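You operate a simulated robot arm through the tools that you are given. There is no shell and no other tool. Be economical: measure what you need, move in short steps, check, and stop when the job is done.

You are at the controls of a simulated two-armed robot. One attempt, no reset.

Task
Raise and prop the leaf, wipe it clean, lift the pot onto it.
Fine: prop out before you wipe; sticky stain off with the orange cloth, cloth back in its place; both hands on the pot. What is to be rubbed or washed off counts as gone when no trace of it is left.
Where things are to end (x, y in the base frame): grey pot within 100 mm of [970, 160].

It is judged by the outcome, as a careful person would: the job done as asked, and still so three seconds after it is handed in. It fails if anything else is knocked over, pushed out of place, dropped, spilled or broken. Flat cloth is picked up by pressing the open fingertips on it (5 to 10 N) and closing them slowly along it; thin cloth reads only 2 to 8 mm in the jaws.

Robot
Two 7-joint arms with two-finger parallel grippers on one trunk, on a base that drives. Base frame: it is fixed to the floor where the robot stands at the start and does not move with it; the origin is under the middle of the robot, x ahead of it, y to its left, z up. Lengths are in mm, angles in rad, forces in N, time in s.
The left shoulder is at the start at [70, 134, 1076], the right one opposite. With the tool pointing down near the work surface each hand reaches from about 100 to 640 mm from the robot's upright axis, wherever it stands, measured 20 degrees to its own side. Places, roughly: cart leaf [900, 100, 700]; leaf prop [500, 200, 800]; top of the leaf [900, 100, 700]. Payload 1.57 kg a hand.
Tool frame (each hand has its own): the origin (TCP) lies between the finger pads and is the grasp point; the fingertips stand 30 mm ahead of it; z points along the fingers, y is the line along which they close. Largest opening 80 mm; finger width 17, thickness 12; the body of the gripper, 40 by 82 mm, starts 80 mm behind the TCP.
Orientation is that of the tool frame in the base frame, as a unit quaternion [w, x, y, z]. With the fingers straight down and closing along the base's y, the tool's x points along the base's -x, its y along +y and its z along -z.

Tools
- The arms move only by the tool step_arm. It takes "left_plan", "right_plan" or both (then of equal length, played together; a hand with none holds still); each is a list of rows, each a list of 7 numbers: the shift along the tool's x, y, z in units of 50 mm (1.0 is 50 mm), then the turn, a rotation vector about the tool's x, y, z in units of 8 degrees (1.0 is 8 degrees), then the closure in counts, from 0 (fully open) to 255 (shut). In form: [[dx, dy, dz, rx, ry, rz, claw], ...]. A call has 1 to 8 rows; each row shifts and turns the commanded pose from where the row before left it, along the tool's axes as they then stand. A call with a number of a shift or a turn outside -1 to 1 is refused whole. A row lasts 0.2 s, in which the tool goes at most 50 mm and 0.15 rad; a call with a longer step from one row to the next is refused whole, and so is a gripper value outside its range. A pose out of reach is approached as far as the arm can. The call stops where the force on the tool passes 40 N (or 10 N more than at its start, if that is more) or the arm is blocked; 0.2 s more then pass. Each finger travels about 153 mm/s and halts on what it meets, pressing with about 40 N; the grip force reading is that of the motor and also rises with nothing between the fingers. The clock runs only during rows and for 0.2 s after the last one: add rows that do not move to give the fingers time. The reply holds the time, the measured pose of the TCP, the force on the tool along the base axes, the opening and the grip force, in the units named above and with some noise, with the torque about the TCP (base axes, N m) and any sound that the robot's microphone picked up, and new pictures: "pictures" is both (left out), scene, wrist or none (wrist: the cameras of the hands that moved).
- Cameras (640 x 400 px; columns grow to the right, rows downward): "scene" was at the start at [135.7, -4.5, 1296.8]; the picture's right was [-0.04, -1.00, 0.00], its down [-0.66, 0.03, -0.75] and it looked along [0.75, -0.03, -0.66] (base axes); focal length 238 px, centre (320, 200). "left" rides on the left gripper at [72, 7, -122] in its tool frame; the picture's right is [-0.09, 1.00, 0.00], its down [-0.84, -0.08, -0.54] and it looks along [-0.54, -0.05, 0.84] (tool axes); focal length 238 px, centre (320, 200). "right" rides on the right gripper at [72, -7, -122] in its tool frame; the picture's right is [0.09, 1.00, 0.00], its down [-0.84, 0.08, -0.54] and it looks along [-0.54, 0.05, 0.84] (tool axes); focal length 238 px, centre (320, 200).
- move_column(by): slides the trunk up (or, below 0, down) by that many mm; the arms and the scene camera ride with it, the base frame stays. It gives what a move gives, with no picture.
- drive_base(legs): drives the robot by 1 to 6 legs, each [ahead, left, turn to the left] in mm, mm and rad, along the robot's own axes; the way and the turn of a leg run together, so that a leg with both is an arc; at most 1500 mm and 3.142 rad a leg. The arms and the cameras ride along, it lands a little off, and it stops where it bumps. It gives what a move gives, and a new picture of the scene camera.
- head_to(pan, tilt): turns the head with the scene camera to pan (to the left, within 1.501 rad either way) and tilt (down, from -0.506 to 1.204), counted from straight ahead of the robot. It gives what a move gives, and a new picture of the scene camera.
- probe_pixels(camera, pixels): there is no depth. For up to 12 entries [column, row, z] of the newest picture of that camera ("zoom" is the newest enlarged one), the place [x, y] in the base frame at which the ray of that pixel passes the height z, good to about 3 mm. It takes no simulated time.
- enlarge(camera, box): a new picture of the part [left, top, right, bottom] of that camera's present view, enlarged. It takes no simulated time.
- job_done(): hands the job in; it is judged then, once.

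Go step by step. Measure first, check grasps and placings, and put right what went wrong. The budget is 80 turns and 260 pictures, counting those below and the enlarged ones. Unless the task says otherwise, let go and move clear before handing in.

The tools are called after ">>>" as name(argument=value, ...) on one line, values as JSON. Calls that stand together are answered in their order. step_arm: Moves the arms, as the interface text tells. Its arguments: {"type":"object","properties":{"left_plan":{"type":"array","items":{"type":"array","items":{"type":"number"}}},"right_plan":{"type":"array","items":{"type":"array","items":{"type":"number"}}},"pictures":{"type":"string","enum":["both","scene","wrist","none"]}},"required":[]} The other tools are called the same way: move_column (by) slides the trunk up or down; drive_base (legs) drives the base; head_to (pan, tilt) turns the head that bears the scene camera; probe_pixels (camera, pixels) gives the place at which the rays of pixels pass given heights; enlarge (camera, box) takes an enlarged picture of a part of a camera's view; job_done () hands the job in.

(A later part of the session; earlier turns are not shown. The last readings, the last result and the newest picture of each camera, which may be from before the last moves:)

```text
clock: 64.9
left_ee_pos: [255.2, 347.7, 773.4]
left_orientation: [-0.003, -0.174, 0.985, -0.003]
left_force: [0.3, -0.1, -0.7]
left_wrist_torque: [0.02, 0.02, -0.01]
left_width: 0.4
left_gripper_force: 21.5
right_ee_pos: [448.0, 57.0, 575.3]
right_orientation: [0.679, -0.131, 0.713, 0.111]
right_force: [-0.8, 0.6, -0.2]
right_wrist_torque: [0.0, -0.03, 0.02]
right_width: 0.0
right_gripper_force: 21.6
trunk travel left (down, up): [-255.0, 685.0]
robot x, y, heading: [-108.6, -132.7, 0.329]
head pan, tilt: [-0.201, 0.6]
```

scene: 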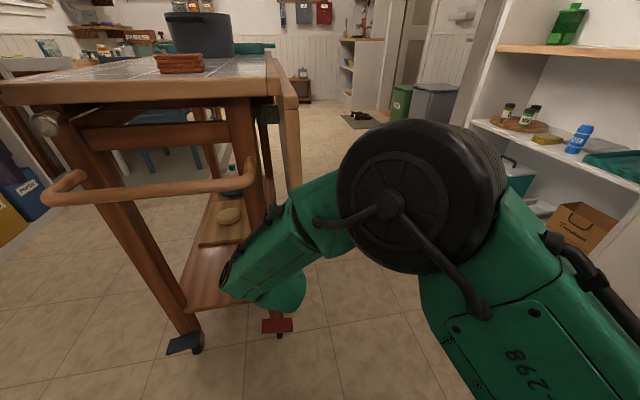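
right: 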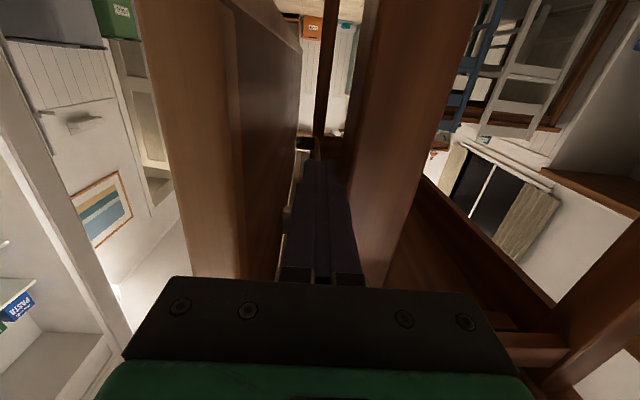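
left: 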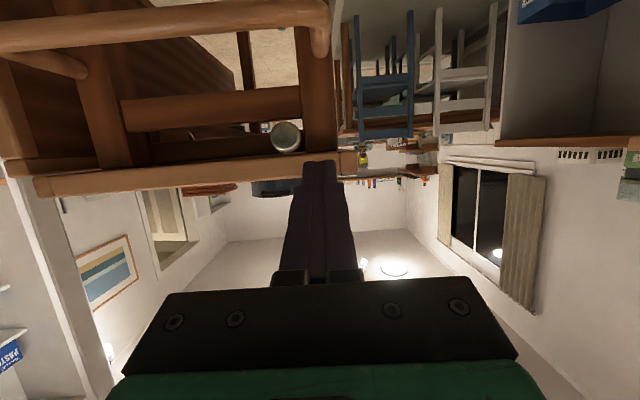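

The fingers are in the gap behind the leaf with no contact force. Now I push outward and begin following the arc up.

>>> step_arm(right_plan=[[0, -0.6, 0, 0, 0, 0, 255], [-0.02, -0.42, 0, 0, 0, 0, 255], [-0.02, -0.42, 0, 0, 0, 0, 255], [-0.1, -0.46, 0, 0, 0, 0, 255], [-0.1, -0.46, 0, 0, 0, 0, 255], [-0.18, -0.44, 0, 0, 0, 0, 255], [-0.18, -0.44, 0, 0, 0, 0, 255]])

```text
clock: 66.5
left_ee_pos: [255.5, 347.7, 773.4]
left_orientation: [-0.003, -0.174, 0.985, -0.004]
left_force: [-0.1, 0.4, 0.2]
left_wrist_torque: [-0.02, 0.02, 0.0]
left_width: 0.1
left_gripper_force: 21.3
right_ee_pos: [495.0, -73.9, 617.9]
right_orientation: [0.677, -0.129, 0.716, 0.11]
right_force: [-2.9, 2.5, -6.5]
right_wrist_torque: [0.11, -0.2, -0.14]
right_width: 0.0
right_gripper_force: 21.7
right hand out of reach, approached as far as the arm can: row 6, 7
trunk travel left (down, up): [-255.0, 685.0]
robot x, y, heading: [-108.4, -129.6, 0.331]
head pan, tilt: [-0.201, 0.6]
```

scene: 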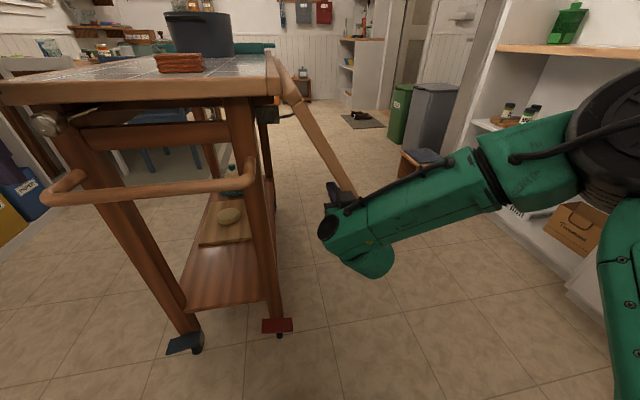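
right: 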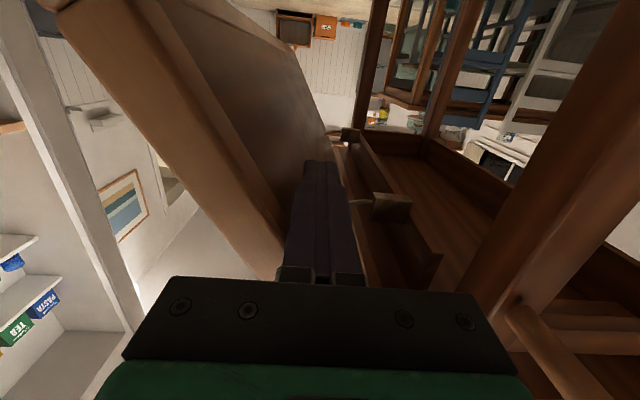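

The leaf is swinging out with only ~7 N, and two prop heads are visible underneath (wrist px 390,205 and 345,135). I continue along the arc.

>>> step_arm(right_plan=[[-0.25, -0.45, 0, 0, 0, 0, 255], [-0.25, -0.45, 0, 0, 0, 0, 255], [-0.3, -0.4, 0, 0, 0, 0, 255], [-0.3, -0.35, 0, 0, 0, 0, 255], [-0.35, -0.3, 0, 0, 0, 0, 255], [-0.37, -0.3, 0, 0, 0, 0, 255]])

```text
clock: 67.9
left_ee_pos: [255.2, 346.7, 773.8]
left_orientation: [-0.003, -0.173, 0.985, -0.004]
left_force: [0.3, -0.2, 0.7]
left_wrist_torque: [0.03, -0.02, -0.03]
left_width: 0.0
left_gripper_force: 21.4
right_ee_pos: [533.6, -167.8, 723.9]
right_orientation: [0.68, -0.128, 0.714, 0.11]
right_force: [-3.3, 5.0, -4.6]
right_wrist_torque: [0.11, -0.23, -0.27]
right_width: 0.0
right_gripper_force: 21.2
right hand out of reach, approached as far as the arm can: row 1, 2
trunk travel left (down, up): [-255.0, 685.0]
robot x, y, heading: [-105.0, -133.5, 0.328]
head pan, tilt: [-0.201, 0.6]
```

scene: 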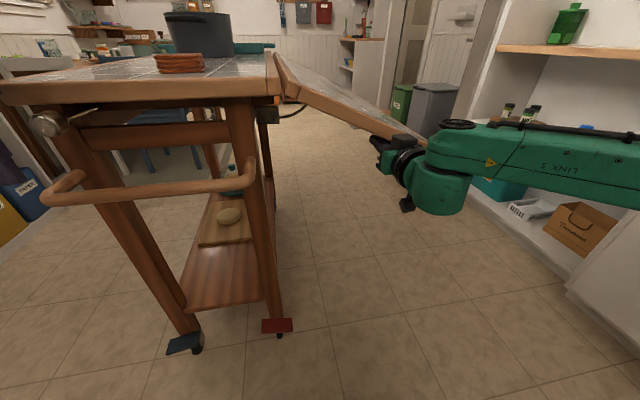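
right: 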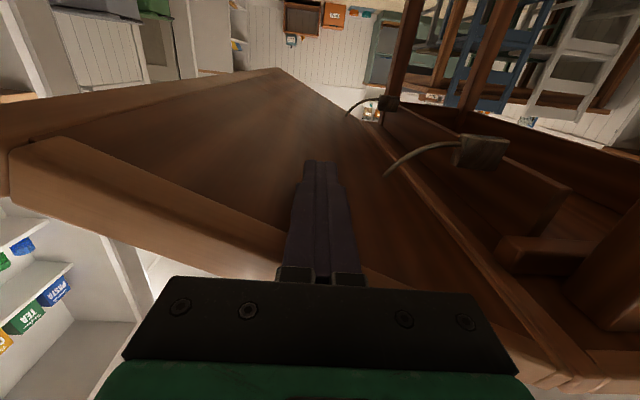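

Forces remain small; the leaf is at about 55–60°. Continuing up to nearly level.

>>> step_arm(right_plan=[[-0.36, -0.28, 0, 0, 0, 0, 255], [-0.36, -0.24, 0, 0, 0, 0, 255], [-0.36, -0.2, 0, 0, 0, 0, 255], [-0.36, -0.15, 0, 0, 0, 0, 255], [-0.36, -0.1, 0, 0, 0, 0, 255], [0, 0, 0, 0, 0, 0, 255]])

>>> head_to(pan=-0.05, tilt=0.3)

```text
clock: 69.3
left_ee_pos: [254.1, 347.1, 773.5]
left_orientation: [-0.003, -0.175, 0.985, -0.004]
left_force: [0.2, 0.1, 0.0]
left_wrist_torque: [0.0, -0.01, -0.01]
left_width: 0.2
left_gripper_force: 21.7
right_ee_pos: [554.8, -209.9, 814.0]
right_orientation: [0.68, -0.129, 0.713, 0.112]
right_force: [0.6, 0.0, 0.3]
right_wrist_torque: [0.03, -0.01, 0.0]
right_width: 0.0
right_gripper_force: 21.6
trunk travel left (down, up): [-255.0, 685.0]
robot x, y, heading: [-109.7, -132.6, 0.329]
head pan, tilt: [-0.201, 0.6]
```

scene: 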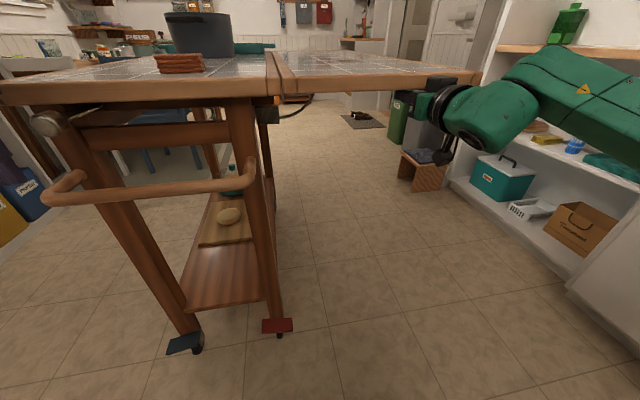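
right: 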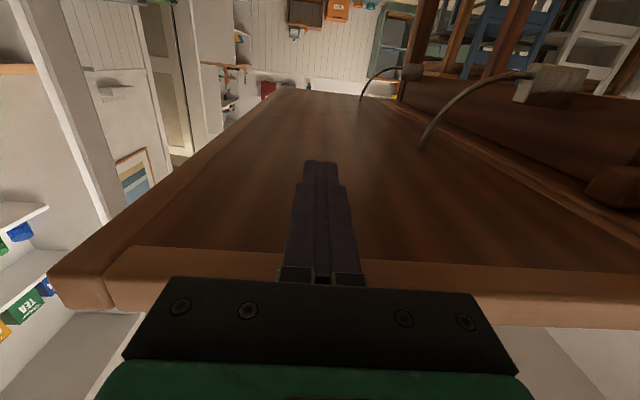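

```text
clock: 70.1
left_ee_pos: [253.6, 346.8, 773.2]
left_orientation: [-0.004, -0.173, 0.985, -0.003]
left_force: [-0.2, -0.2, 0.4]
left_wrist_torque: [-0.01, -0.01, -0.02]
left_width: 0.0
left_gripper_force: 21.6
right_ee_pos: [554.8, -211.0, 813.0]
right_orientation: [0.679, -0.13, 0.714, 0.111]
right_force: [0.6, 0.2, -0.8]
right_wrist_torque: [0.02, -0.02, -0.01]
right_width: 0.1
right_gripper_force: 21.0
trunk travel left (down, up): [-255.0, 685.0]
robot x, y, heading: [-109.8, -133.0, 0.333]
head pan, tilt: [-0.051, 0.3]
```

scene: 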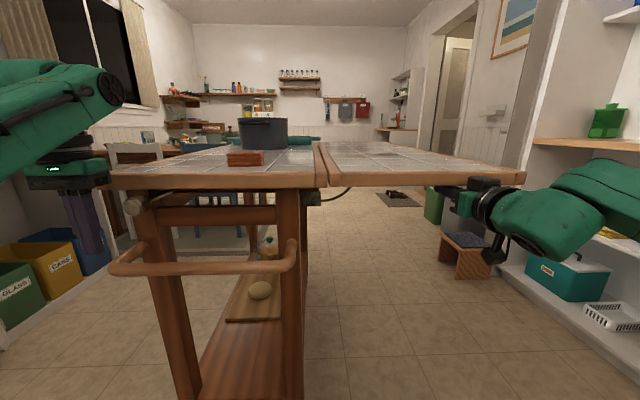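

The leaf looks level and the hand carries no load. Next the knob; I enlarge it and the leaf underside.

>>> enlarge(camera="scene", box=[40, 140, 360, 300])

>>> enlarge(camera="left", box=[0, 0, 640, 400])

>>> probe_pixels(camera="scene", pixels=[[143, 200, 813], [143, 200, 805], [143, 200, 820], [118, 262, 720], [297, 262, 720], [118, 262, 700]])

```text
2.00 times, centred on (200, 220) of scene
```

zoom: 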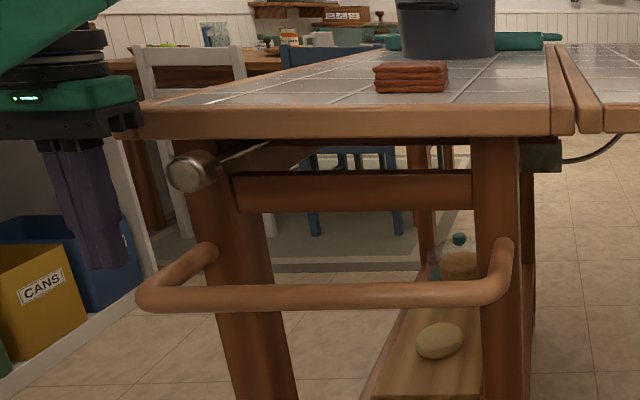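

```text
1.00 times, centred on (320, 200) of left
```

zoom: 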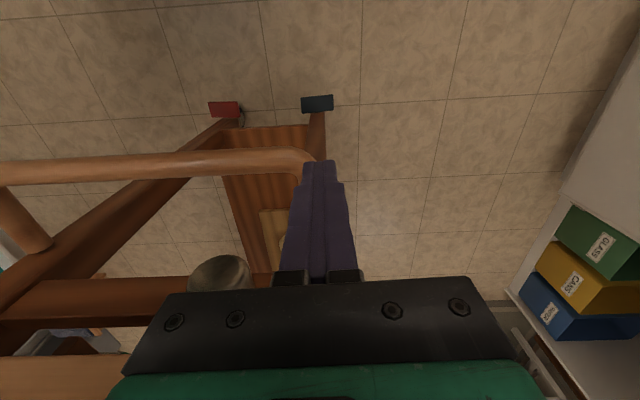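

```text
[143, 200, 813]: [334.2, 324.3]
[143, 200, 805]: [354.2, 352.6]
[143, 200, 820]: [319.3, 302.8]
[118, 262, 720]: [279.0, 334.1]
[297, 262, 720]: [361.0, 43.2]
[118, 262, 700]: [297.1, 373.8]
```

A metal rod runs back from the knob (zoom 205,168 → 290,145). I need to see what it connects to before moving it.

>>> enlarge(camera="scene", box=[120, 180, 200, 230])

>>> enlarge(camera="right", box=[340, 40, 640, 228])

>>> enlarge(camera="scene", box=[270, 170, 370, 232])

```text
8.00 times, centred on (160, 205) of scene
```

zoom: 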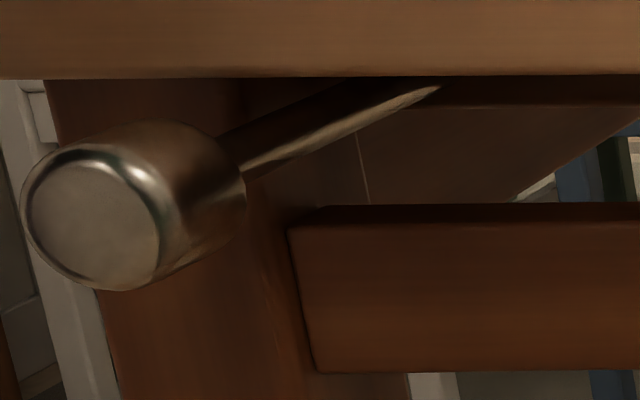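

```text
2.13 times, centred on (490, 134) of right
```

zoom: 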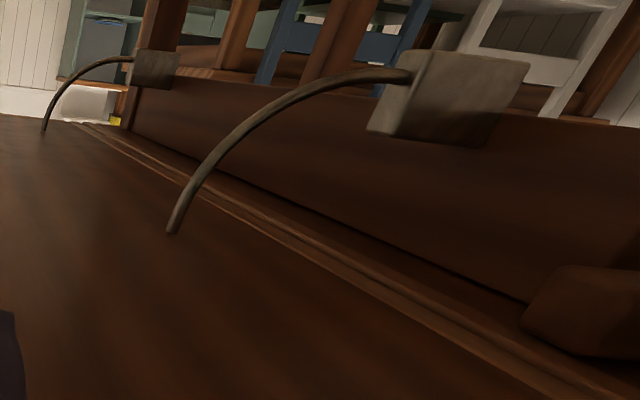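

```text
6.40 times, centred on (320, 201) of scene
```

zoom: 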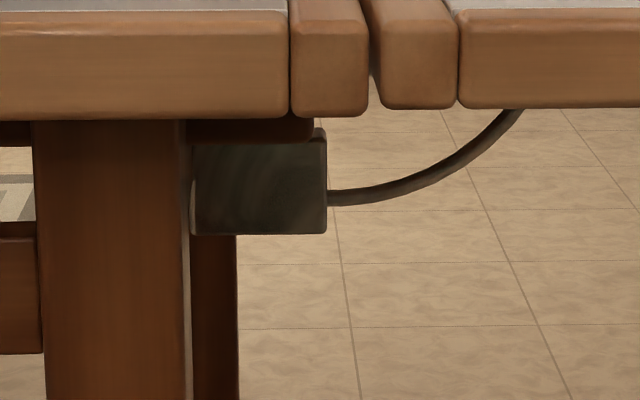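

The rod is coaxial with the knob (along the cart), so it is a pull knob; boxes with curved stays seem to damp the leaf. I'll check whether the leaf holds itself by lowering the right hand slightly.

>>> step_arm(right_plan=[[0.3, 0, 0, 0, 0, 0, 255], [0.3, 0, 0, 0, 0, 0, 255], [0, 0, 0, 0, 0, 0, 255]])

```text
clock: 70.9
left_ee_pos: [254.0, 346.6, 774.4]
left_orientation: [-0.003, -0.173, 0.985, -0.003]
left_force: [0.9, 0.1, -0.4]
left_wrist_torque: [0.01, 0.01, -0.01]
left_width: 0.3
left_gripper_force: 20.8
right_ee_pos: [551.5, -211.2, 784.4]
right_orientation: [0.68, -0.129, 0.713, 0.111]
right_force: [-0.8, 0.7, 0.4]
right_wrist_torque: [0.01, 0.02, -0.02]
right_width: 0.0
right_gripper_force: 21.5
trunk travel left (down, up): [-255.0, 685.0]
robot x, y, heading: [-107.1, -130.6, 0.328]
head pan, tilt: [-0.051, 0.3]
```

scene: 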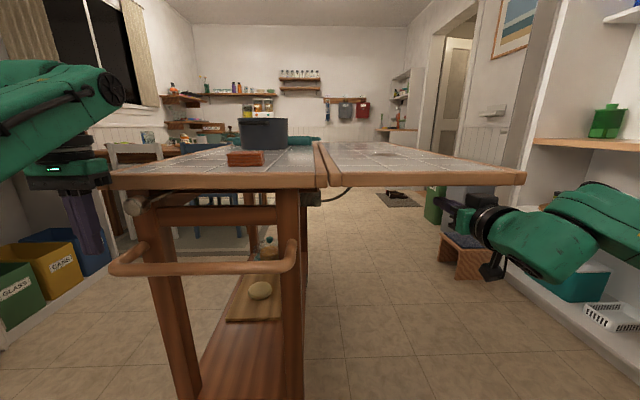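
right: 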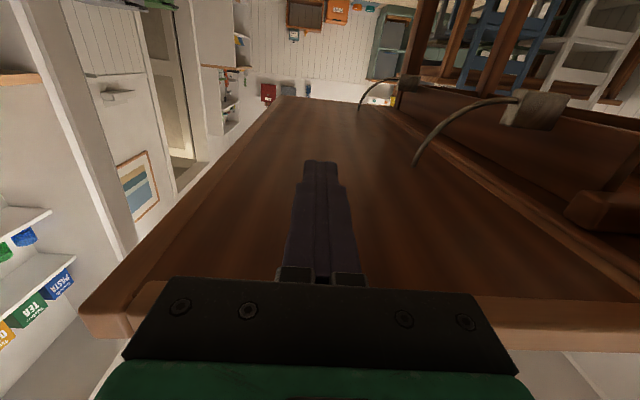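

The leaf stays up by itself. I withdraw the right hand along the cart axis, raise the trunk 150 mm, and bring the opened left hand above the knob.

>>> step_arm(right_plan=[[0, 0, -0.8, 0, 0, 0, 255], [0, 0, -0.8, 0, 0, 0, 255], [0, 0, -0.9, 0, 0, 0, 255], [0, 0, 0, 0, 0, 0, 255]], pictures="none")

>>> move_column(by=150)

>>> step_arm(left_plan=[[0, -0.5, 0, 0, 0, 0, 0], [-0.56, -0.56, 0, 0, 0, -0.18, 0], [0, 0, 0, 0, 0, 0, 0], [0, 0, 0, 0, 0, 0, 0]])

```text
clock: 71.9
left_ee_pos: [253.8, 346.7, 773.5]
left_orientation: [-0.003, -0.173, 0.985, -0.004]
left_force: [1.1, 0.2, -0.1]
left_wrist_torque: [0.02, 0.01, 0.0]
left_width: 0.0
left_gripper_force: 21.2
right_ee_pos: [433.3, -251.0, 787.9]
right_orientation: [0.679, -0.13, 0.714, 0.112]
right_force: [-0.3, -0.2, 0.4]
right_wrist_torque: [0.01, -0.01, 0.0]
right_width: 0.0
right_gripper_force: 21.3
trunk travel left (down, up): [-255.0, 685.0]
robot x, y, heading: [-105.5, -131.0, 0.331]
head pan, tilt: [-0.051, 0.3]
```

```text
clock: 73.7
left_ee_pos: [253.8, 346.5, 923.8]
left_orientation: [-0.003, -0.173, 0.985, -0.004]
left_force: [-0.2, 0.6, -0.3]
left_wrist_torque: [0.03, -0.03, 0.02]
left_width: 0.3
left_gripper_force: 21.0
right_ee_pos: [433.4, -251.0, 938.8]
right_orientation: [0.679, -0.13, 0.714, 0.112]
right_force: [0.4, -0.7, -0.7]
right_wrist_torque: [-0.01, -0.01, 0.01]
right_width: 0.0
right_gripper_force: 20.9
trunk travel left (down, up): [-405.0, 535.0]
robot x, y, heading: [-105.0, -134.1, 0.327]
head pan, tilt: [-0.051, 0.3]
```

```text
clock: 74.7
left_ee_pos: [294.2, 290.9, 921.8]
left_orientation: [-0.003, -0.186, 0.983, -0.004]
left_force: [0.3, 0.1, 0.2]
left_wrist_torque: [0.01, 0.0, -0.02]
left_width: 80.1
left_gripper_force: 0.1
left hand out of reach, approached as far as the arm can: row 2
right_ee_pos: [433.9, -250.2, 938.1]
right_orientation: [0.679, -0.13, 0.714, 0.112]
right_force: [-0.5, -0.9, 0.2]
right_wrist_torque: [0.0, 0.02, -0.03]
right_width: 0.0
right_gripper_force: 21.3
trunk travel left (down, up): [-405.0, 535.0]
robot x, y, heading: [-105.8, -130.2, 0.335]
head pan, tilt: [-0.051, 0.3]
```

scene: 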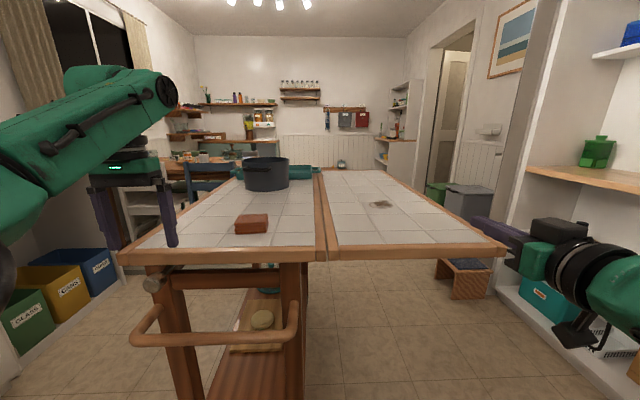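
left: 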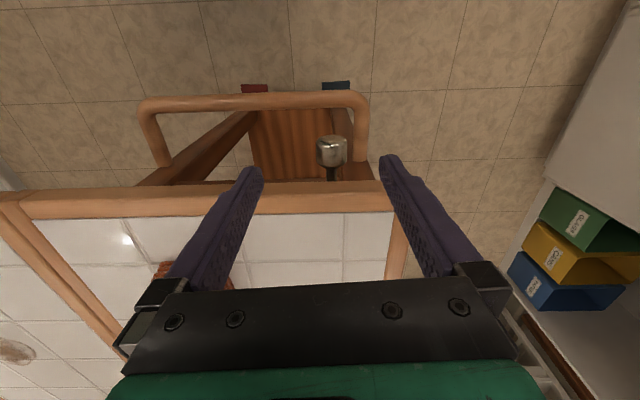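

The leaf is level and its stain visible at (380,204). I'll locate the knob in the left wrist view (331,150).

>>> probe_pixels(camera="left", pixels=[[331, 150, 835], [331, 150, 816], [332, 165, 816], [332, 182, 816], [331, 137, 816], [20, 192, 860], [392, 205, 860]])

>>> enlarge(camera="left", box=[260, 90, 420, 220])

>>> enlarge(camera="scene", box=[300, 160, 500, 260])

```text
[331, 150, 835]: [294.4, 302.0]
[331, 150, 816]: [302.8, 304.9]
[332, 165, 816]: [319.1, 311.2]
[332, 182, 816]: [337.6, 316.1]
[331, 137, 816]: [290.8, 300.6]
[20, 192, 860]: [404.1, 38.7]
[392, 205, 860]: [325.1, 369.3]
```

```text
3.08 times, centred on (340, 155) of left
```

zoom: 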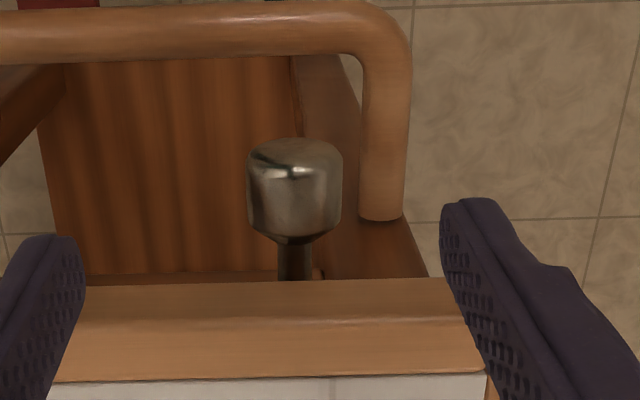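

```text
3.20 times, centred on (400, 210) of scene
```

zoom: 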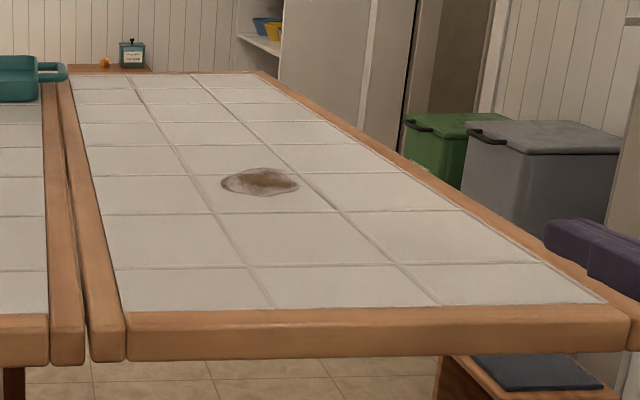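

Knob centre is at (303,305,816), ~33 mm across. I move over it and descend with open fingers.

>>> step_arm(left_plan=[[-0.27, 0.19, 0, 0, 0, 0.37, 0], [0, 0, 0.7, 0, 0, 0, 0], [0, 0, 0.7, 0, 0, 0, 0], [0, 0, 0.7, 0, 0, 0, 0], [0, 0, 0, 0, 0, 0, 0]], pictures="wrist")

```text
clock: 75.9
left_ee_pos: [293.3, 289.7, 816.7]
left_orientation: [-0.003, -0.161, 0.987, -0.002]
left_force: [0.0, 0.1, -0.8]
left_wrist_torque: [0.02, -0.02, 0.02]
left_width: 80.2
left_gripper_force: 0.1
left hand out of reach, approached as far as the arm can: row 1
right_ee_pos: [433.7, -251.6, 938.8]
right_orientation: [0.679, -0.13, 0.714, 0.112]
right_force: [0.2, -0.3, 0.2]
right_wrist_torque: [-0.04, -0.01, 0.03]
right_width: 0.0
right_gripper_force: 20.6
trunk travel left (down, up): [-405.0, 535.0]
robot x, y, heading: [-109.1, -133.7, 0.329]
head pan, tilt: [-0.051, 0.3]
```

left: 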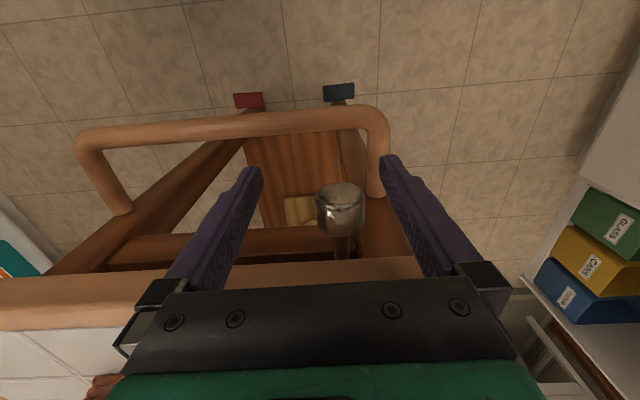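

The hand straddles the knob; I shift 14 mm forward and 11 mm left, then close on it.

>>> step_arm(left_plan=[[-0.27, 0.22, 0, 0, 0, 0, 0], [0, 0, 0, 0, 0, 0, 120], [0, 0, 0, 0, 0, 0, 200], [0, 0, 0, 0, 0, 0, 200], [0, 0, 0, 0, 0, 0, 200]], pictures="wrist")

```text
clock: 77.1
left_ee_pos: [303.1, 305.5, 816.6]
left_orientation: [-0.004, -0.16, 0.987, -0.004]
left_force: [0.9, -9.7, -5.5]
left_wrist_torque: [-0.12, -0.16, -0.25]
left_width: 30.7
left_gripper_force: 40.1
right_ee_pos: [434.1, -251.9, 938.0]
right_orientation: [0.68, -0.129, 0.713, 0.112]
right_force: [-0.4, -0.1, -0.5]
right_wrist_torque: [-0.04, -0.02, -0.01]
right_width: 0.0
right_gripper_force: 21.1
trunk travel left (down, up): [-405.0, 535.0]
robot x, y, heading: [-106.0, -131.6, 0.331]
head pan, tilt: [-0.051, 0.3]
```

left: 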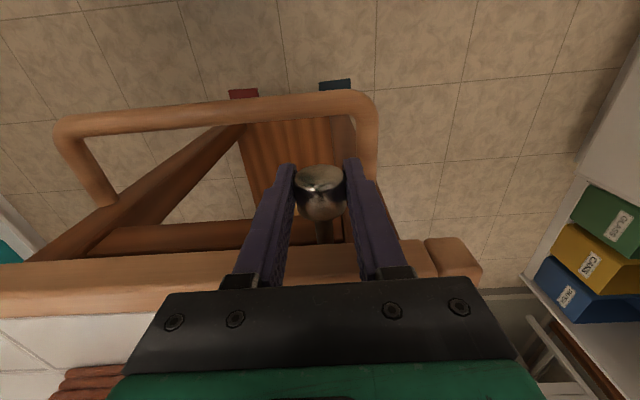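

The knob is gripped (30.7 mm, 40 N). I pull gently along the cart axis, away from the cart.

>>> step_arm(left_plan=[[0.2, 0, 0, 0, 0, 0, 230], [0.2, 0, 0, 0, 0, 0, 230], [0.2, 0, 0, 0, 0, 0, 230], [0.2, 0, 0, 0, 0, 0, 230]], pictures="both")

```text
clock: 78.1
left_ee_pos: [262.8, 294.0, 818.1]
left_orientation: [-0.004, -0.161, 0.987, -0.003]
left_force: [-0.9, -0.8, 0.0]
left_wrist_torque: [-0.03, -0.01, 0.02]
left_width: 8.0
left_gripper_force: 0.1
right_ee_pos: [433.0, -251.3, 939.6]
right_orientation: [0.68, -0.13, 0.713, 0.112]
right_force: [0.1, 0.4, 0.5]
right_wrist_torque: [0.02, -0.01, -0.01]
right_width: 0.1
right_gripper_force: 21.4
trunk travel left (down, up): [-405.0, 535.0]
robot x, y, heading: [-108.8, -129.8, 0.328]
head pan, tilt: [-0.051, 0.3]
```

scene: 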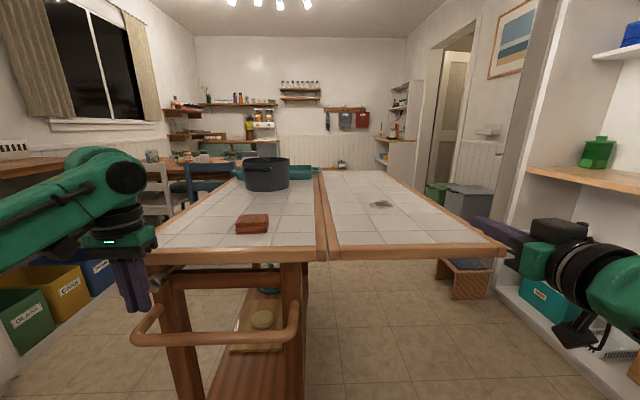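
left: 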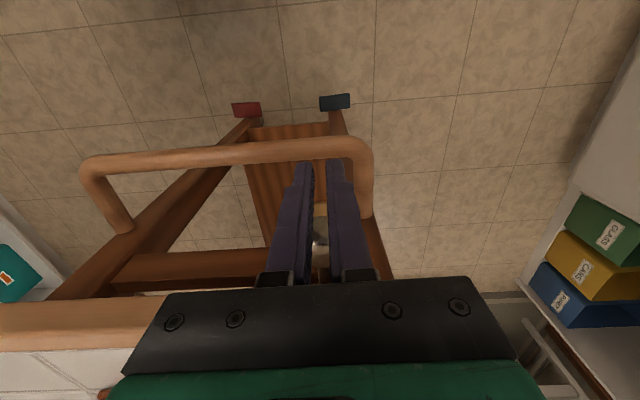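

The fingers slid off; the knob did not come along the axis easily. Check where the knob is now.

>>> step_arm(left_plan=[[0, 0.5, 0, 0, 0, 0, 255], [0, 0.6, 0, 0, 0, 0, 255], [0, 0, 0, 0, 0, 0, 255]], pictures="wrist")

>>> enlarge(camera="left", box=[180, 140, 380, 300])

>>> enlarge(camera="scene", box=[120, 240, 320, 360])

```text
clock: 78.9
left_ee_pos: [246.5, 347.5, 818.2]
left_orientation: [-0.003, -0.161, 0.987, -0.004]
left_force: [0.7, 0.2, -0.5]
left_wrist_torque: [0.0, 0.01, -0.02]
left_width: 0.0
left_gripper_force: 21.1
right_ee_pos: [433.9, -249.9, 939.0]
right_orientation: [0.679, -0.13, 0.713, 0.112]
right_force: [0.4, -0.2, -0.6]
right_wrist_torque: [0.03, 0.01, 0.02]
right_width: 0.1
right_gripper_force: 21.6
trunk travel left (down, up): [-405.0, 535.0]
robot x, y, heading: [-106.2, -129.4, 0.331]
head pan, tilt: [-0.051, 0.3]
```

left: 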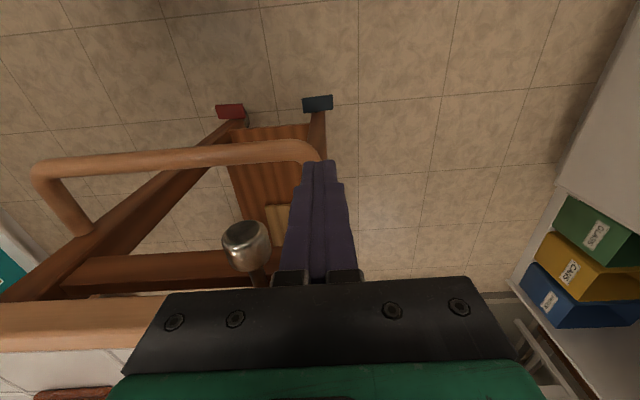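

```text
2.50 times, centred on (280, 220) of left
```

zoom: 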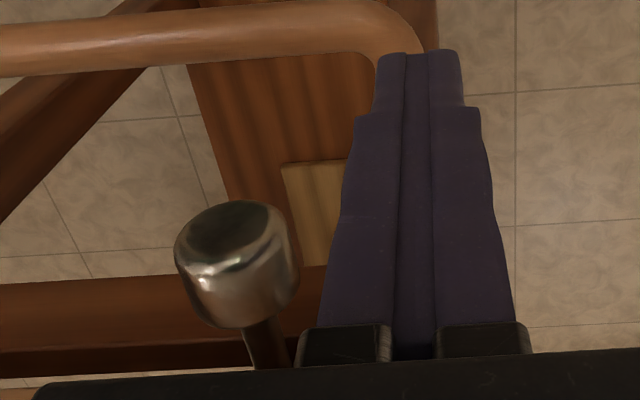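

```text
3.20 times, centred on (220, 300) of scene
```

zoom: 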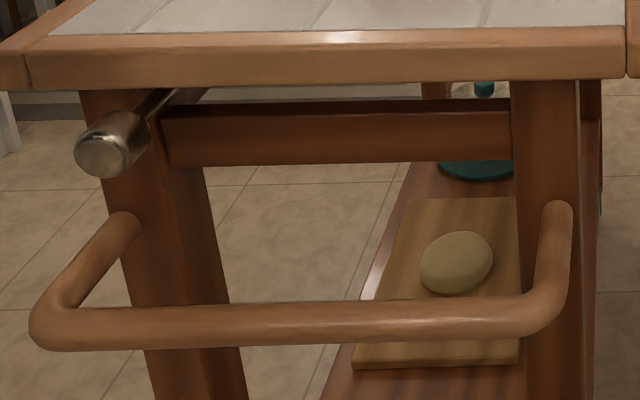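

>>> probe_pixels(camera="left", pixels=[[247, 245, 816], [243, 228, 816], [255, 268, 816]])

```text
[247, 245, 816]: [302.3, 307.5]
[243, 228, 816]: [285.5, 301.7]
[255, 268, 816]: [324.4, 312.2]
```

The knob has not moved. I try pushing it sideways toward the leaf with closed fingers, watching the force.

>>> step_arm(left_plan=[[-0.8, 0, 0, 0, 0, 0, 255], [0, -0.4, 0, 0, 0, 0, 255], [0, -0.3, 0, 0, 0, 0, 255], [0, -0.3, 0, 0, 0, 0, 255], [0, -0.3, 0, 0, 0, 0, 255]], pictures="wrist")

```text
clock: 80.1
left_ee_pos: [306.3, 297.6, 818.0]
left_orientation: [-0.003, -0.16, 0.987, -0.003]
left_force: [1.0, 2.1, 0.6]
left_wrist_torque: [0.03, -0.04, 0.02]
left_width: 0.0
left_gripper_force: 21.2
right_ee_pos: [433.9, -250.9, 939.2]
right_orientation: [0.679, -0.13, 0.714, 0.112]
right_force: [-0.1, 0.1, -0.5]
right_wrist_torque: [0.0, -0.01, 0.02]
right_width: 0.1
right_gripper_force: 21.1
trunk travel left (down, up): [-405.0, 535.0]
robot x, y, heading: [-107.2, -132.3, 0.332]
head pan, tilt: [-0.051, 0.3]
```

left: 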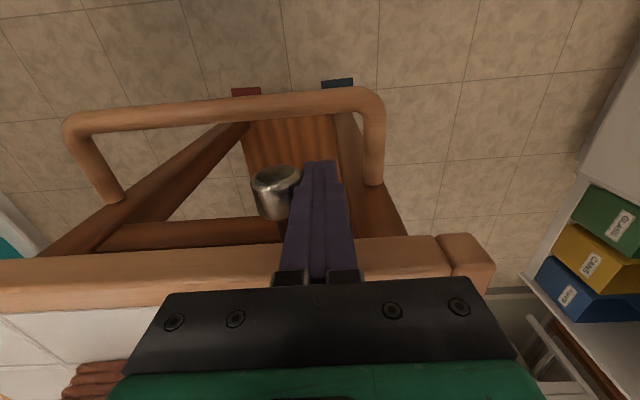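

The knob moves right with only ~2 N, so this is the way. I keep pushing.

>>> step_arm(left_plan=[[0, -0.4, 0, 0, 0, 0, 255], [0, -0.4, 0, 0, 0, 0, 255], [0, -0.4, 0, 0, 0, 0, 255], [0, -0.4, 0, 0, 0, 0, 255]])

>>> enlarge(camera="scene", box=[120, 220, 400, 380])

```text
clock: 81.1
left_ee_pos: [330.8, 221.6, 818.4]
left_orientation: [-0.004, -0.161, 0.987, -0.003]
left_force: [-1.5, 0.0, -1.9]
left_wrist_torque: [0.03, 0.05, -0.02]
left_width: 0.1
left_gripper_force: 21.4
right_ee_pos: [434.6, -250.5, 937.7]
right_orientation: [0.679, -0.13, 0.714, 0.112]
right_force: [-0.5, -1.2, -0.3]
right_wrist_torque: [-0.01, -0.01, -0.01]
right_width: 0.1
right_gripper_force: 20.8
trunk travel left (down, up): [-405.0, 535.0]
robot x, y, heading: [-111.0, -129.9, 0.327]
head pan, tilt: [-0.051, 0.3]
```

scene: 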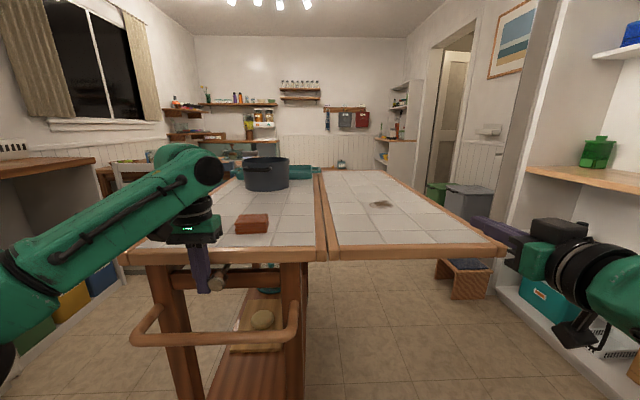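
left: 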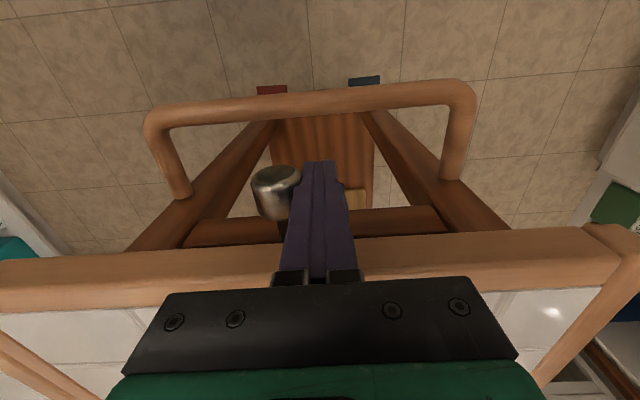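

```text
2.29 times, centred on (260, 300) of scene
```

zoom: 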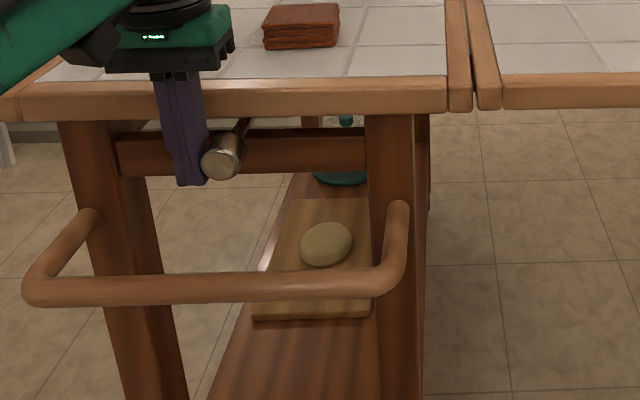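

It slides freely. Continue pushing right.

>>> step_arm(left_plan=[[0, -0.35, 0, 0, 0, 0, 255], [0, -0.35, 0, 0, 0, 0, 255], [0, -0.35, 0, 0, 0, 0, 255], [0, -0.35, 0, 0, 0, 0, 255], [0, -0.35, 0, 0, 0, 0, 255]])

```text
clock: 82.3
left_ee_pos: [360.5, 136.6, 818.3]
left_orientation: [-0.004, -0.161, 0.987, -0.004]
left_force: [-2.1, 0.6, -0.6]
left_wrist_torque: [0.02, 0.02, 0.01]
left_width: 0.0
left_gripper_force: 20.8
right_ee_pos: [432.8, -248.6, 938.9]
right_orientation: [0.68, -0.13, 0.713, 0.112]
right_force: [0.0, -0.4, 0.0]
right_wrist_torque: [0.01, -0.02, 0.0]
right_width: 0.2
right_gripper_force: 21.4
trunk travel left (down, up): [-405.0, 535.0]
robot x, y, heading: [-107.7, -134.0, 0.334]
head pan, tilt: [-0.051, 0.3]
```

scene: 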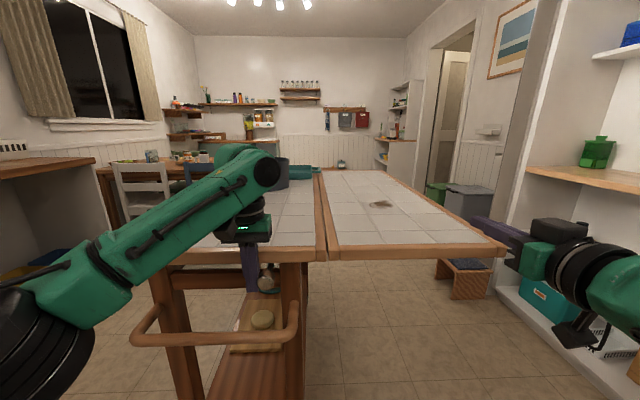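
left: 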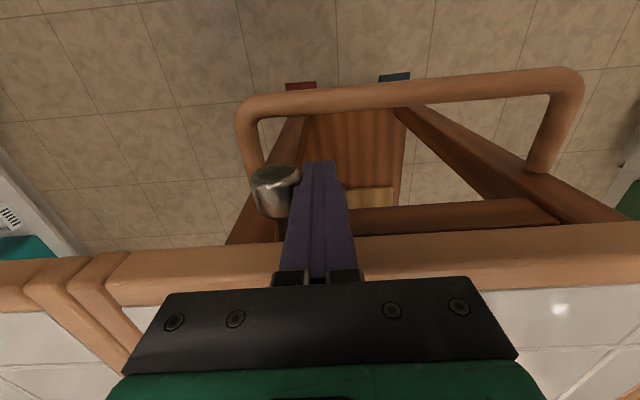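

Still free. I push further in small steps, taking a look under the leaf afterwards.

>>> step_arm(left_plan=[[0, -0.3, 0, 0, 0, 0, 255], [0, -0.3, 0, 0, 0, 0, 255], [0, -0.3, 0, 0, 0, 0, 255], [0, -0.3, 0, 0, 0, 0, 255], [0, -0.3, 0, 0, 0, 0, 255]])

```text
clock: 83.0
left_ee_pos: [366.4, 120.2, 818.6]
left_orientation: [-0.006, -0.175, 0.985, 0.005]
left_force: [-10.6, 21.7, -1.7]
left_wrist_torque: [0.17, 0.1, 0.17]
left_width: 0.0
left_gripper_force: 21.6
right_ee_pos: [433.0, -245.9, 939.4]
right_orientation: [0.679, -0.132, 0.713, 0.113]
right_force: [-0.6, -0.8, -1.3]
right_wrist_torque: [0.04, -0.04, 0.05]
right_width: 0.0
right_gripper_force: 21.1
trunk travel left (down, up): [-405.0, 535.0]
robot x, y, heading: [-110.5, -134.0, 0.332]
head pan, tilt: [-0.051, 0.3]
stopped in row 3 (left hand): the force on the tool passed its limit (the readings are from after the stop); the commanded pose is now the measured one
```

scene: 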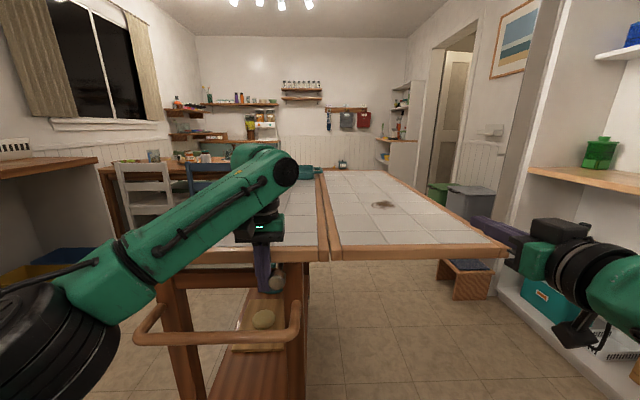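
left: 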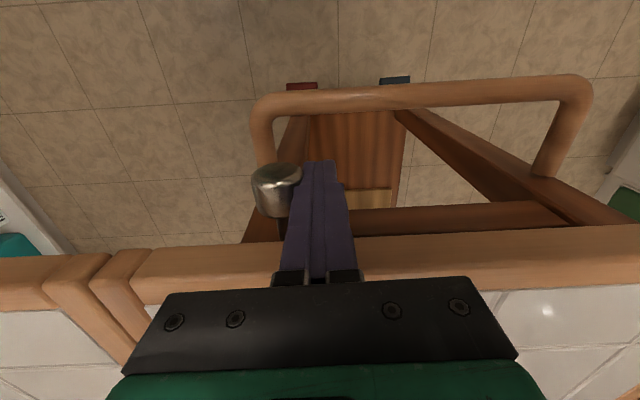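

Solid stop after ~220 mm of travel: the prop should be out. I move the left hand off the knob and drop the right hand to look under the leaf with its camera.

>>> step_arm(left_plan=[[0, 0.4, 0, 0, 0, 0, 255], [0.8, 0, 0, 0, 0, 0, 255], [0.5, 0, -0.8, 0, 0, 0, 255], [0, 0, 0, 0, 0, 0, 255], [0, 0, 0, 0, 0, 0, 255]], right_plan=[[0.8, 0, 0, 0, 0, 0, 255], [0.8, 0, 0, 0, 0, 0, 255], [0.8, 0, 0, 0, 0, 0, 255], [0.8, 0, 0, 0, 0, 0, 255], [0.8, 0, 0, 0, 0, 0, 255]])

```text
clock: 84.2
left_ee_pos: [298.5, 108.8, 862.0]
left_orientation: [-0.005, -0.17, 0.985, 0.003]
left_force: [-0.1, -0.5, -0.3]
left_wrist_torque: [0.04, -0.02, -0.02]
left_width: 0.0
left_gripper_force: 21.0
right_ee_pos: [424.2, -254.1, 740.8]
right_orientation: [0.679, -0.133, 0.713, 0.112]
right_force: [-0.3, 0.9, -0.1]
right_wrist_torque: [0.02, -0.06, -0.03]
right_width: 0.1
right_gripper_force: 21.2
trunk travel left (down, up): [-405.0, 535.0]
robot x, y, heading: [-106.7, -130.9, 0.335]
head pan, tilt: [-0.051, 0.3]
```

scene: 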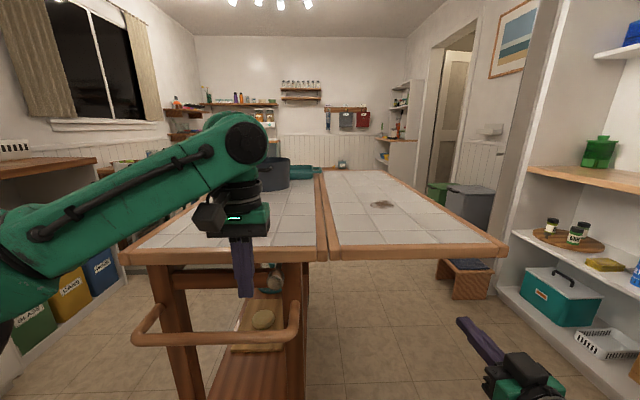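
right: 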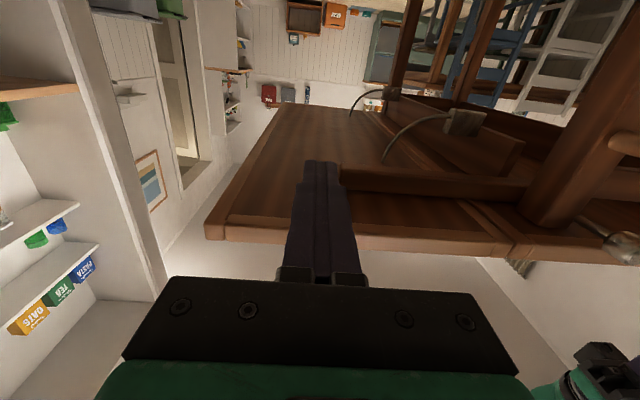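
left: 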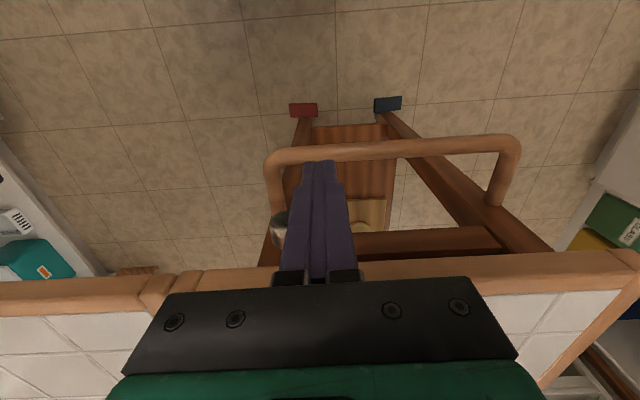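

The prop bar is now visible beneath the leaf (wrist px 340–520, row 180). Next I locate the cloth and stain.

>>> enlarge(camera="scene", box=[320, 165, 480, 265])

>>> probe_pixels(camera="scene", pixels=[[370, 204, 860], [395, 205, 860], [383, 200, 860], [383, 209, 860], [326, 260, 850], [506, 255, 850], [410, 170, 860], [322, 170, 860], [276, 187, 860]])

>>> step_arm(right_plan=[[-0.9, 0, -0.5, 0, 0, 0, 255], [-0.9, 0, -0.5, 0, 0, 0, 255], [-0.9, 0, 0, 0, 0.5, 0, 255], [-0.9, 0, 0, 0, 1, 0, 255], [-0.9, 0, 0, 0, 1, 0, 255], [-0.9, 0, 0, 0, 1, 0, 255], [-0.5, 0, 0, 0, 1, 0, 255], [0, 0, 0, 0, 1, 0, 255]], pictures="none")

```text
4.00 times, centred on (400, 215) of scene
```

zoom: 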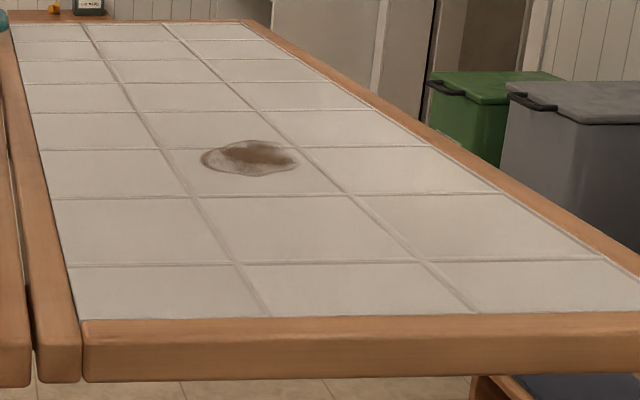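

```text
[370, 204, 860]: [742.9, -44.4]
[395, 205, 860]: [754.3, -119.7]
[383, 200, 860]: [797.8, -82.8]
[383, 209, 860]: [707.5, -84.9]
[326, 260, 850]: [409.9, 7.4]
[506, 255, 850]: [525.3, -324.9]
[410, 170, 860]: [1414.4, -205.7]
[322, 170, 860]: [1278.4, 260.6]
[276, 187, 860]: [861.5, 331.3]
```

```text
refused: row 1 steps farther than a row can; nothing moved
```

The stain spans roughly (708–798, -44…-120), centred (750,-82). I raise the right hand and fold it back to pointing down, out of the way.

>>> step_arm(right_plan=[[-0.9, 0, 0, 0, 0, 0, 255], [-0.9, 0, 0, 0, 0, 0, 255], [-0.9, 0, 0, 0, 0, 0, 255], [-0.9, 0, 0, 0, 0, 0, 255], [-0.9, 0, -0.2, 0, 0, 0, 255], [0, 0, 0, 0, 1, 0, 255], [0, 0, 0, 0, 1, 0, 255], [0, 0, 0, 0, 1, 0, 255]], pictures="none")

>>> step_arm(right_plan=[[0, 0, 0, 0, 1, 0, 255], [0, 0, 0, 0, 1, 0, 255], [0, 0, 0, 0, 1, 0, 255], [0, 0, 0, 0, 1, 0, 255], [0, 0, 0, 0, 1, 0, 255], [0, 0, 0, 0, 1, 0, 255], [0, 0, 0, 0, 1, 0, 255], [0, 0, 0, 0, 0.8, 0, 255]], pictures="none")

>>> move_column(by=150)

>>> drive_base(legs=[[110, 20, 0]])

```text
clock: 86.0
left_ee_pos: [298.6, 109.6, 860.5]
left_orientation: [-0.004, -0.17, 0.985, 0.001]
left_force: [-0.7, 0.1, 0.1]
left_wrist_torque: [0.02, -0.02, 0.03]
left_width: 0.2
left_gripper_force: 21.0
right_ee_pos: [426.6, -248.7, 963.1]
right_orientation: [0.515, -0.153, 0.839, 0.084]
right_force: [0.2, 0.0, 0.3]
right_wrist_torque: [-0.04, 0.0, 0.0]
right_width: 0.0
right_gripper_force: 21.3
trunk travel left (down, up): [-405.0, 535.0]
robot x, y, heading: [-109.4, -133.4, 0.334]
head pan, tilt: [-0.051, 0.3]
```

```text
clock: 87.8
left_ee_pos: [298.9, 110.4, 862.2]
left_orientation: [-0.005, -0.17, 0.985, 0.002]
left_force: [-1.3, -0.2, -0.6]
left_wrist_torque: [0.0, -0.03, 0.0]
left_width: 0.1
left_gripper_force: 21.2
right_ee_pos: [393.8, -233.4, 932.3]
right_orientation: [0.008, -0.172, 0.985, -0.007]
right_force: [0.0, -0.1, 0.6]
right_wrist_torque: [0.0, -0.03, 0.0]
right_width: 0.0
right_gripper_force: 21.1
right hand out of reach, approached as far as the arm can: row 7, 8
trunk travel left (down, up): [-405.0, 535.0]
robot x, y, heading: [-107.1, -133.3, 0.333]
head pan, tilt: [-0.051, 0.3]
```

```text
clock: 89.5
left_ee_pos: [298.8, 109.9, 1011.9]
left_orientation: [-0.005, -0.171, 0.985, 0.002]
left_force: [0.4, -0.2, 0.2]
left_wrist_torque: [-0.02, -0.01, 0.02]
left_width: 0.1
left_gripper_force: 21.7
right_ee_pos: [393.7, -234.7, 1081.9]
right_orientation: [0.007, -0.172, 0.985, -0.007]
right_force: [-0.4, -0.6, 0.1]
right_wrist_torque: [0.01, 0.01, -0.03]
right_width: 0.0
right_gripper_force: 21.4
trunk travel left (down, up): [-555.0, 385.0]
robot x, y, heading: [-107.6, -133.3, 0.331]
head pan, tilt: [-0.051, 0.3]
```

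```text
clock: 90.7
left_ee_pos: [394.9, 165.0, 1011.8]
left_orientation: [-0.005, -0.171, 0.985, 0.002]
left_force: [0.6, 0.8, -0.2]
left_wrist_torque: [0.03, 0.0, -0.04]
left_width: 0.0
left_gripper_force: 21.1
right_ee_pos: [491.1, -178.2, 1082.9]
right_orientation: [0.008, -0.173, 0.985, -0.007]
right_force: [0.6, -0.1, -0.1]
right_wrist_torque: [0.0, 0.0, 0.0]
right_width: 0.0
right_gripper_force: 21.5
trunk travel left (down, up): [-555.0, 385.0]
robot x, y, heading: [-10.4, -76.2, 0.335]
head pan, tilt: [-0.051, 0.3]
```

scene: 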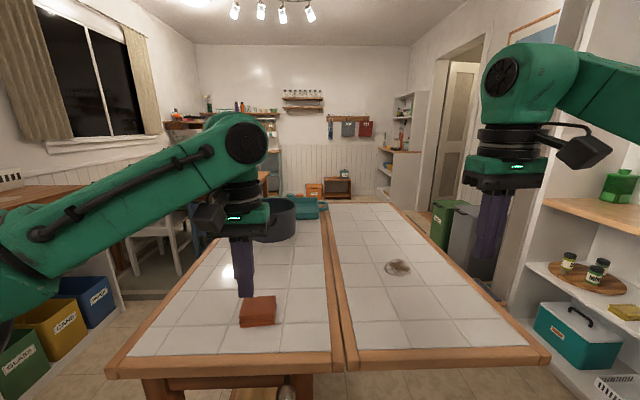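

Now the cloth (258,311) and stain (398,266) are both close. I measure the cloth.

>>> enlarge(camera="scene", box=[220, 280, 300, 340])

>>> probe_pixels(camera="scene", pixels=[[239, 326, 860], [276, 322, 860], [240, 314, 885], [276, 310, 885], [243, 299, 885], [275, 296, 885], [385, 267, 860], [412, 267, 860], [398, 258, 860], [398, 276, 860]])

>>> enlarge(camera="scene", box=[360, 245, 440, 295])

```text
6.67 times, centred on (260, 310) of scene
```

zoom: 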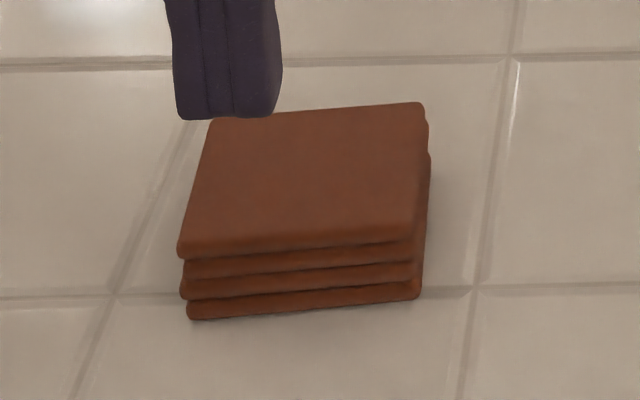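

```text
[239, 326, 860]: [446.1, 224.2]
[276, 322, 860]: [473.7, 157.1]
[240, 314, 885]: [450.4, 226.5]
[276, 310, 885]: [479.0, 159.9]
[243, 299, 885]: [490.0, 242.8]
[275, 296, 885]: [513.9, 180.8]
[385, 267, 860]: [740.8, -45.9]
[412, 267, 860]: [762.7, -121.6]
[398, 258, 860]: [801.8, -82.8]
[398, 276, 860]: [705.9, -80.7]
```

```text
8.00 times, centred on (400, 270) of scene
```

zoom: 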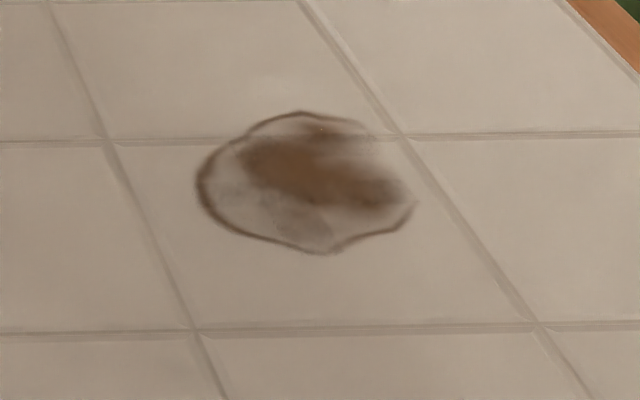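

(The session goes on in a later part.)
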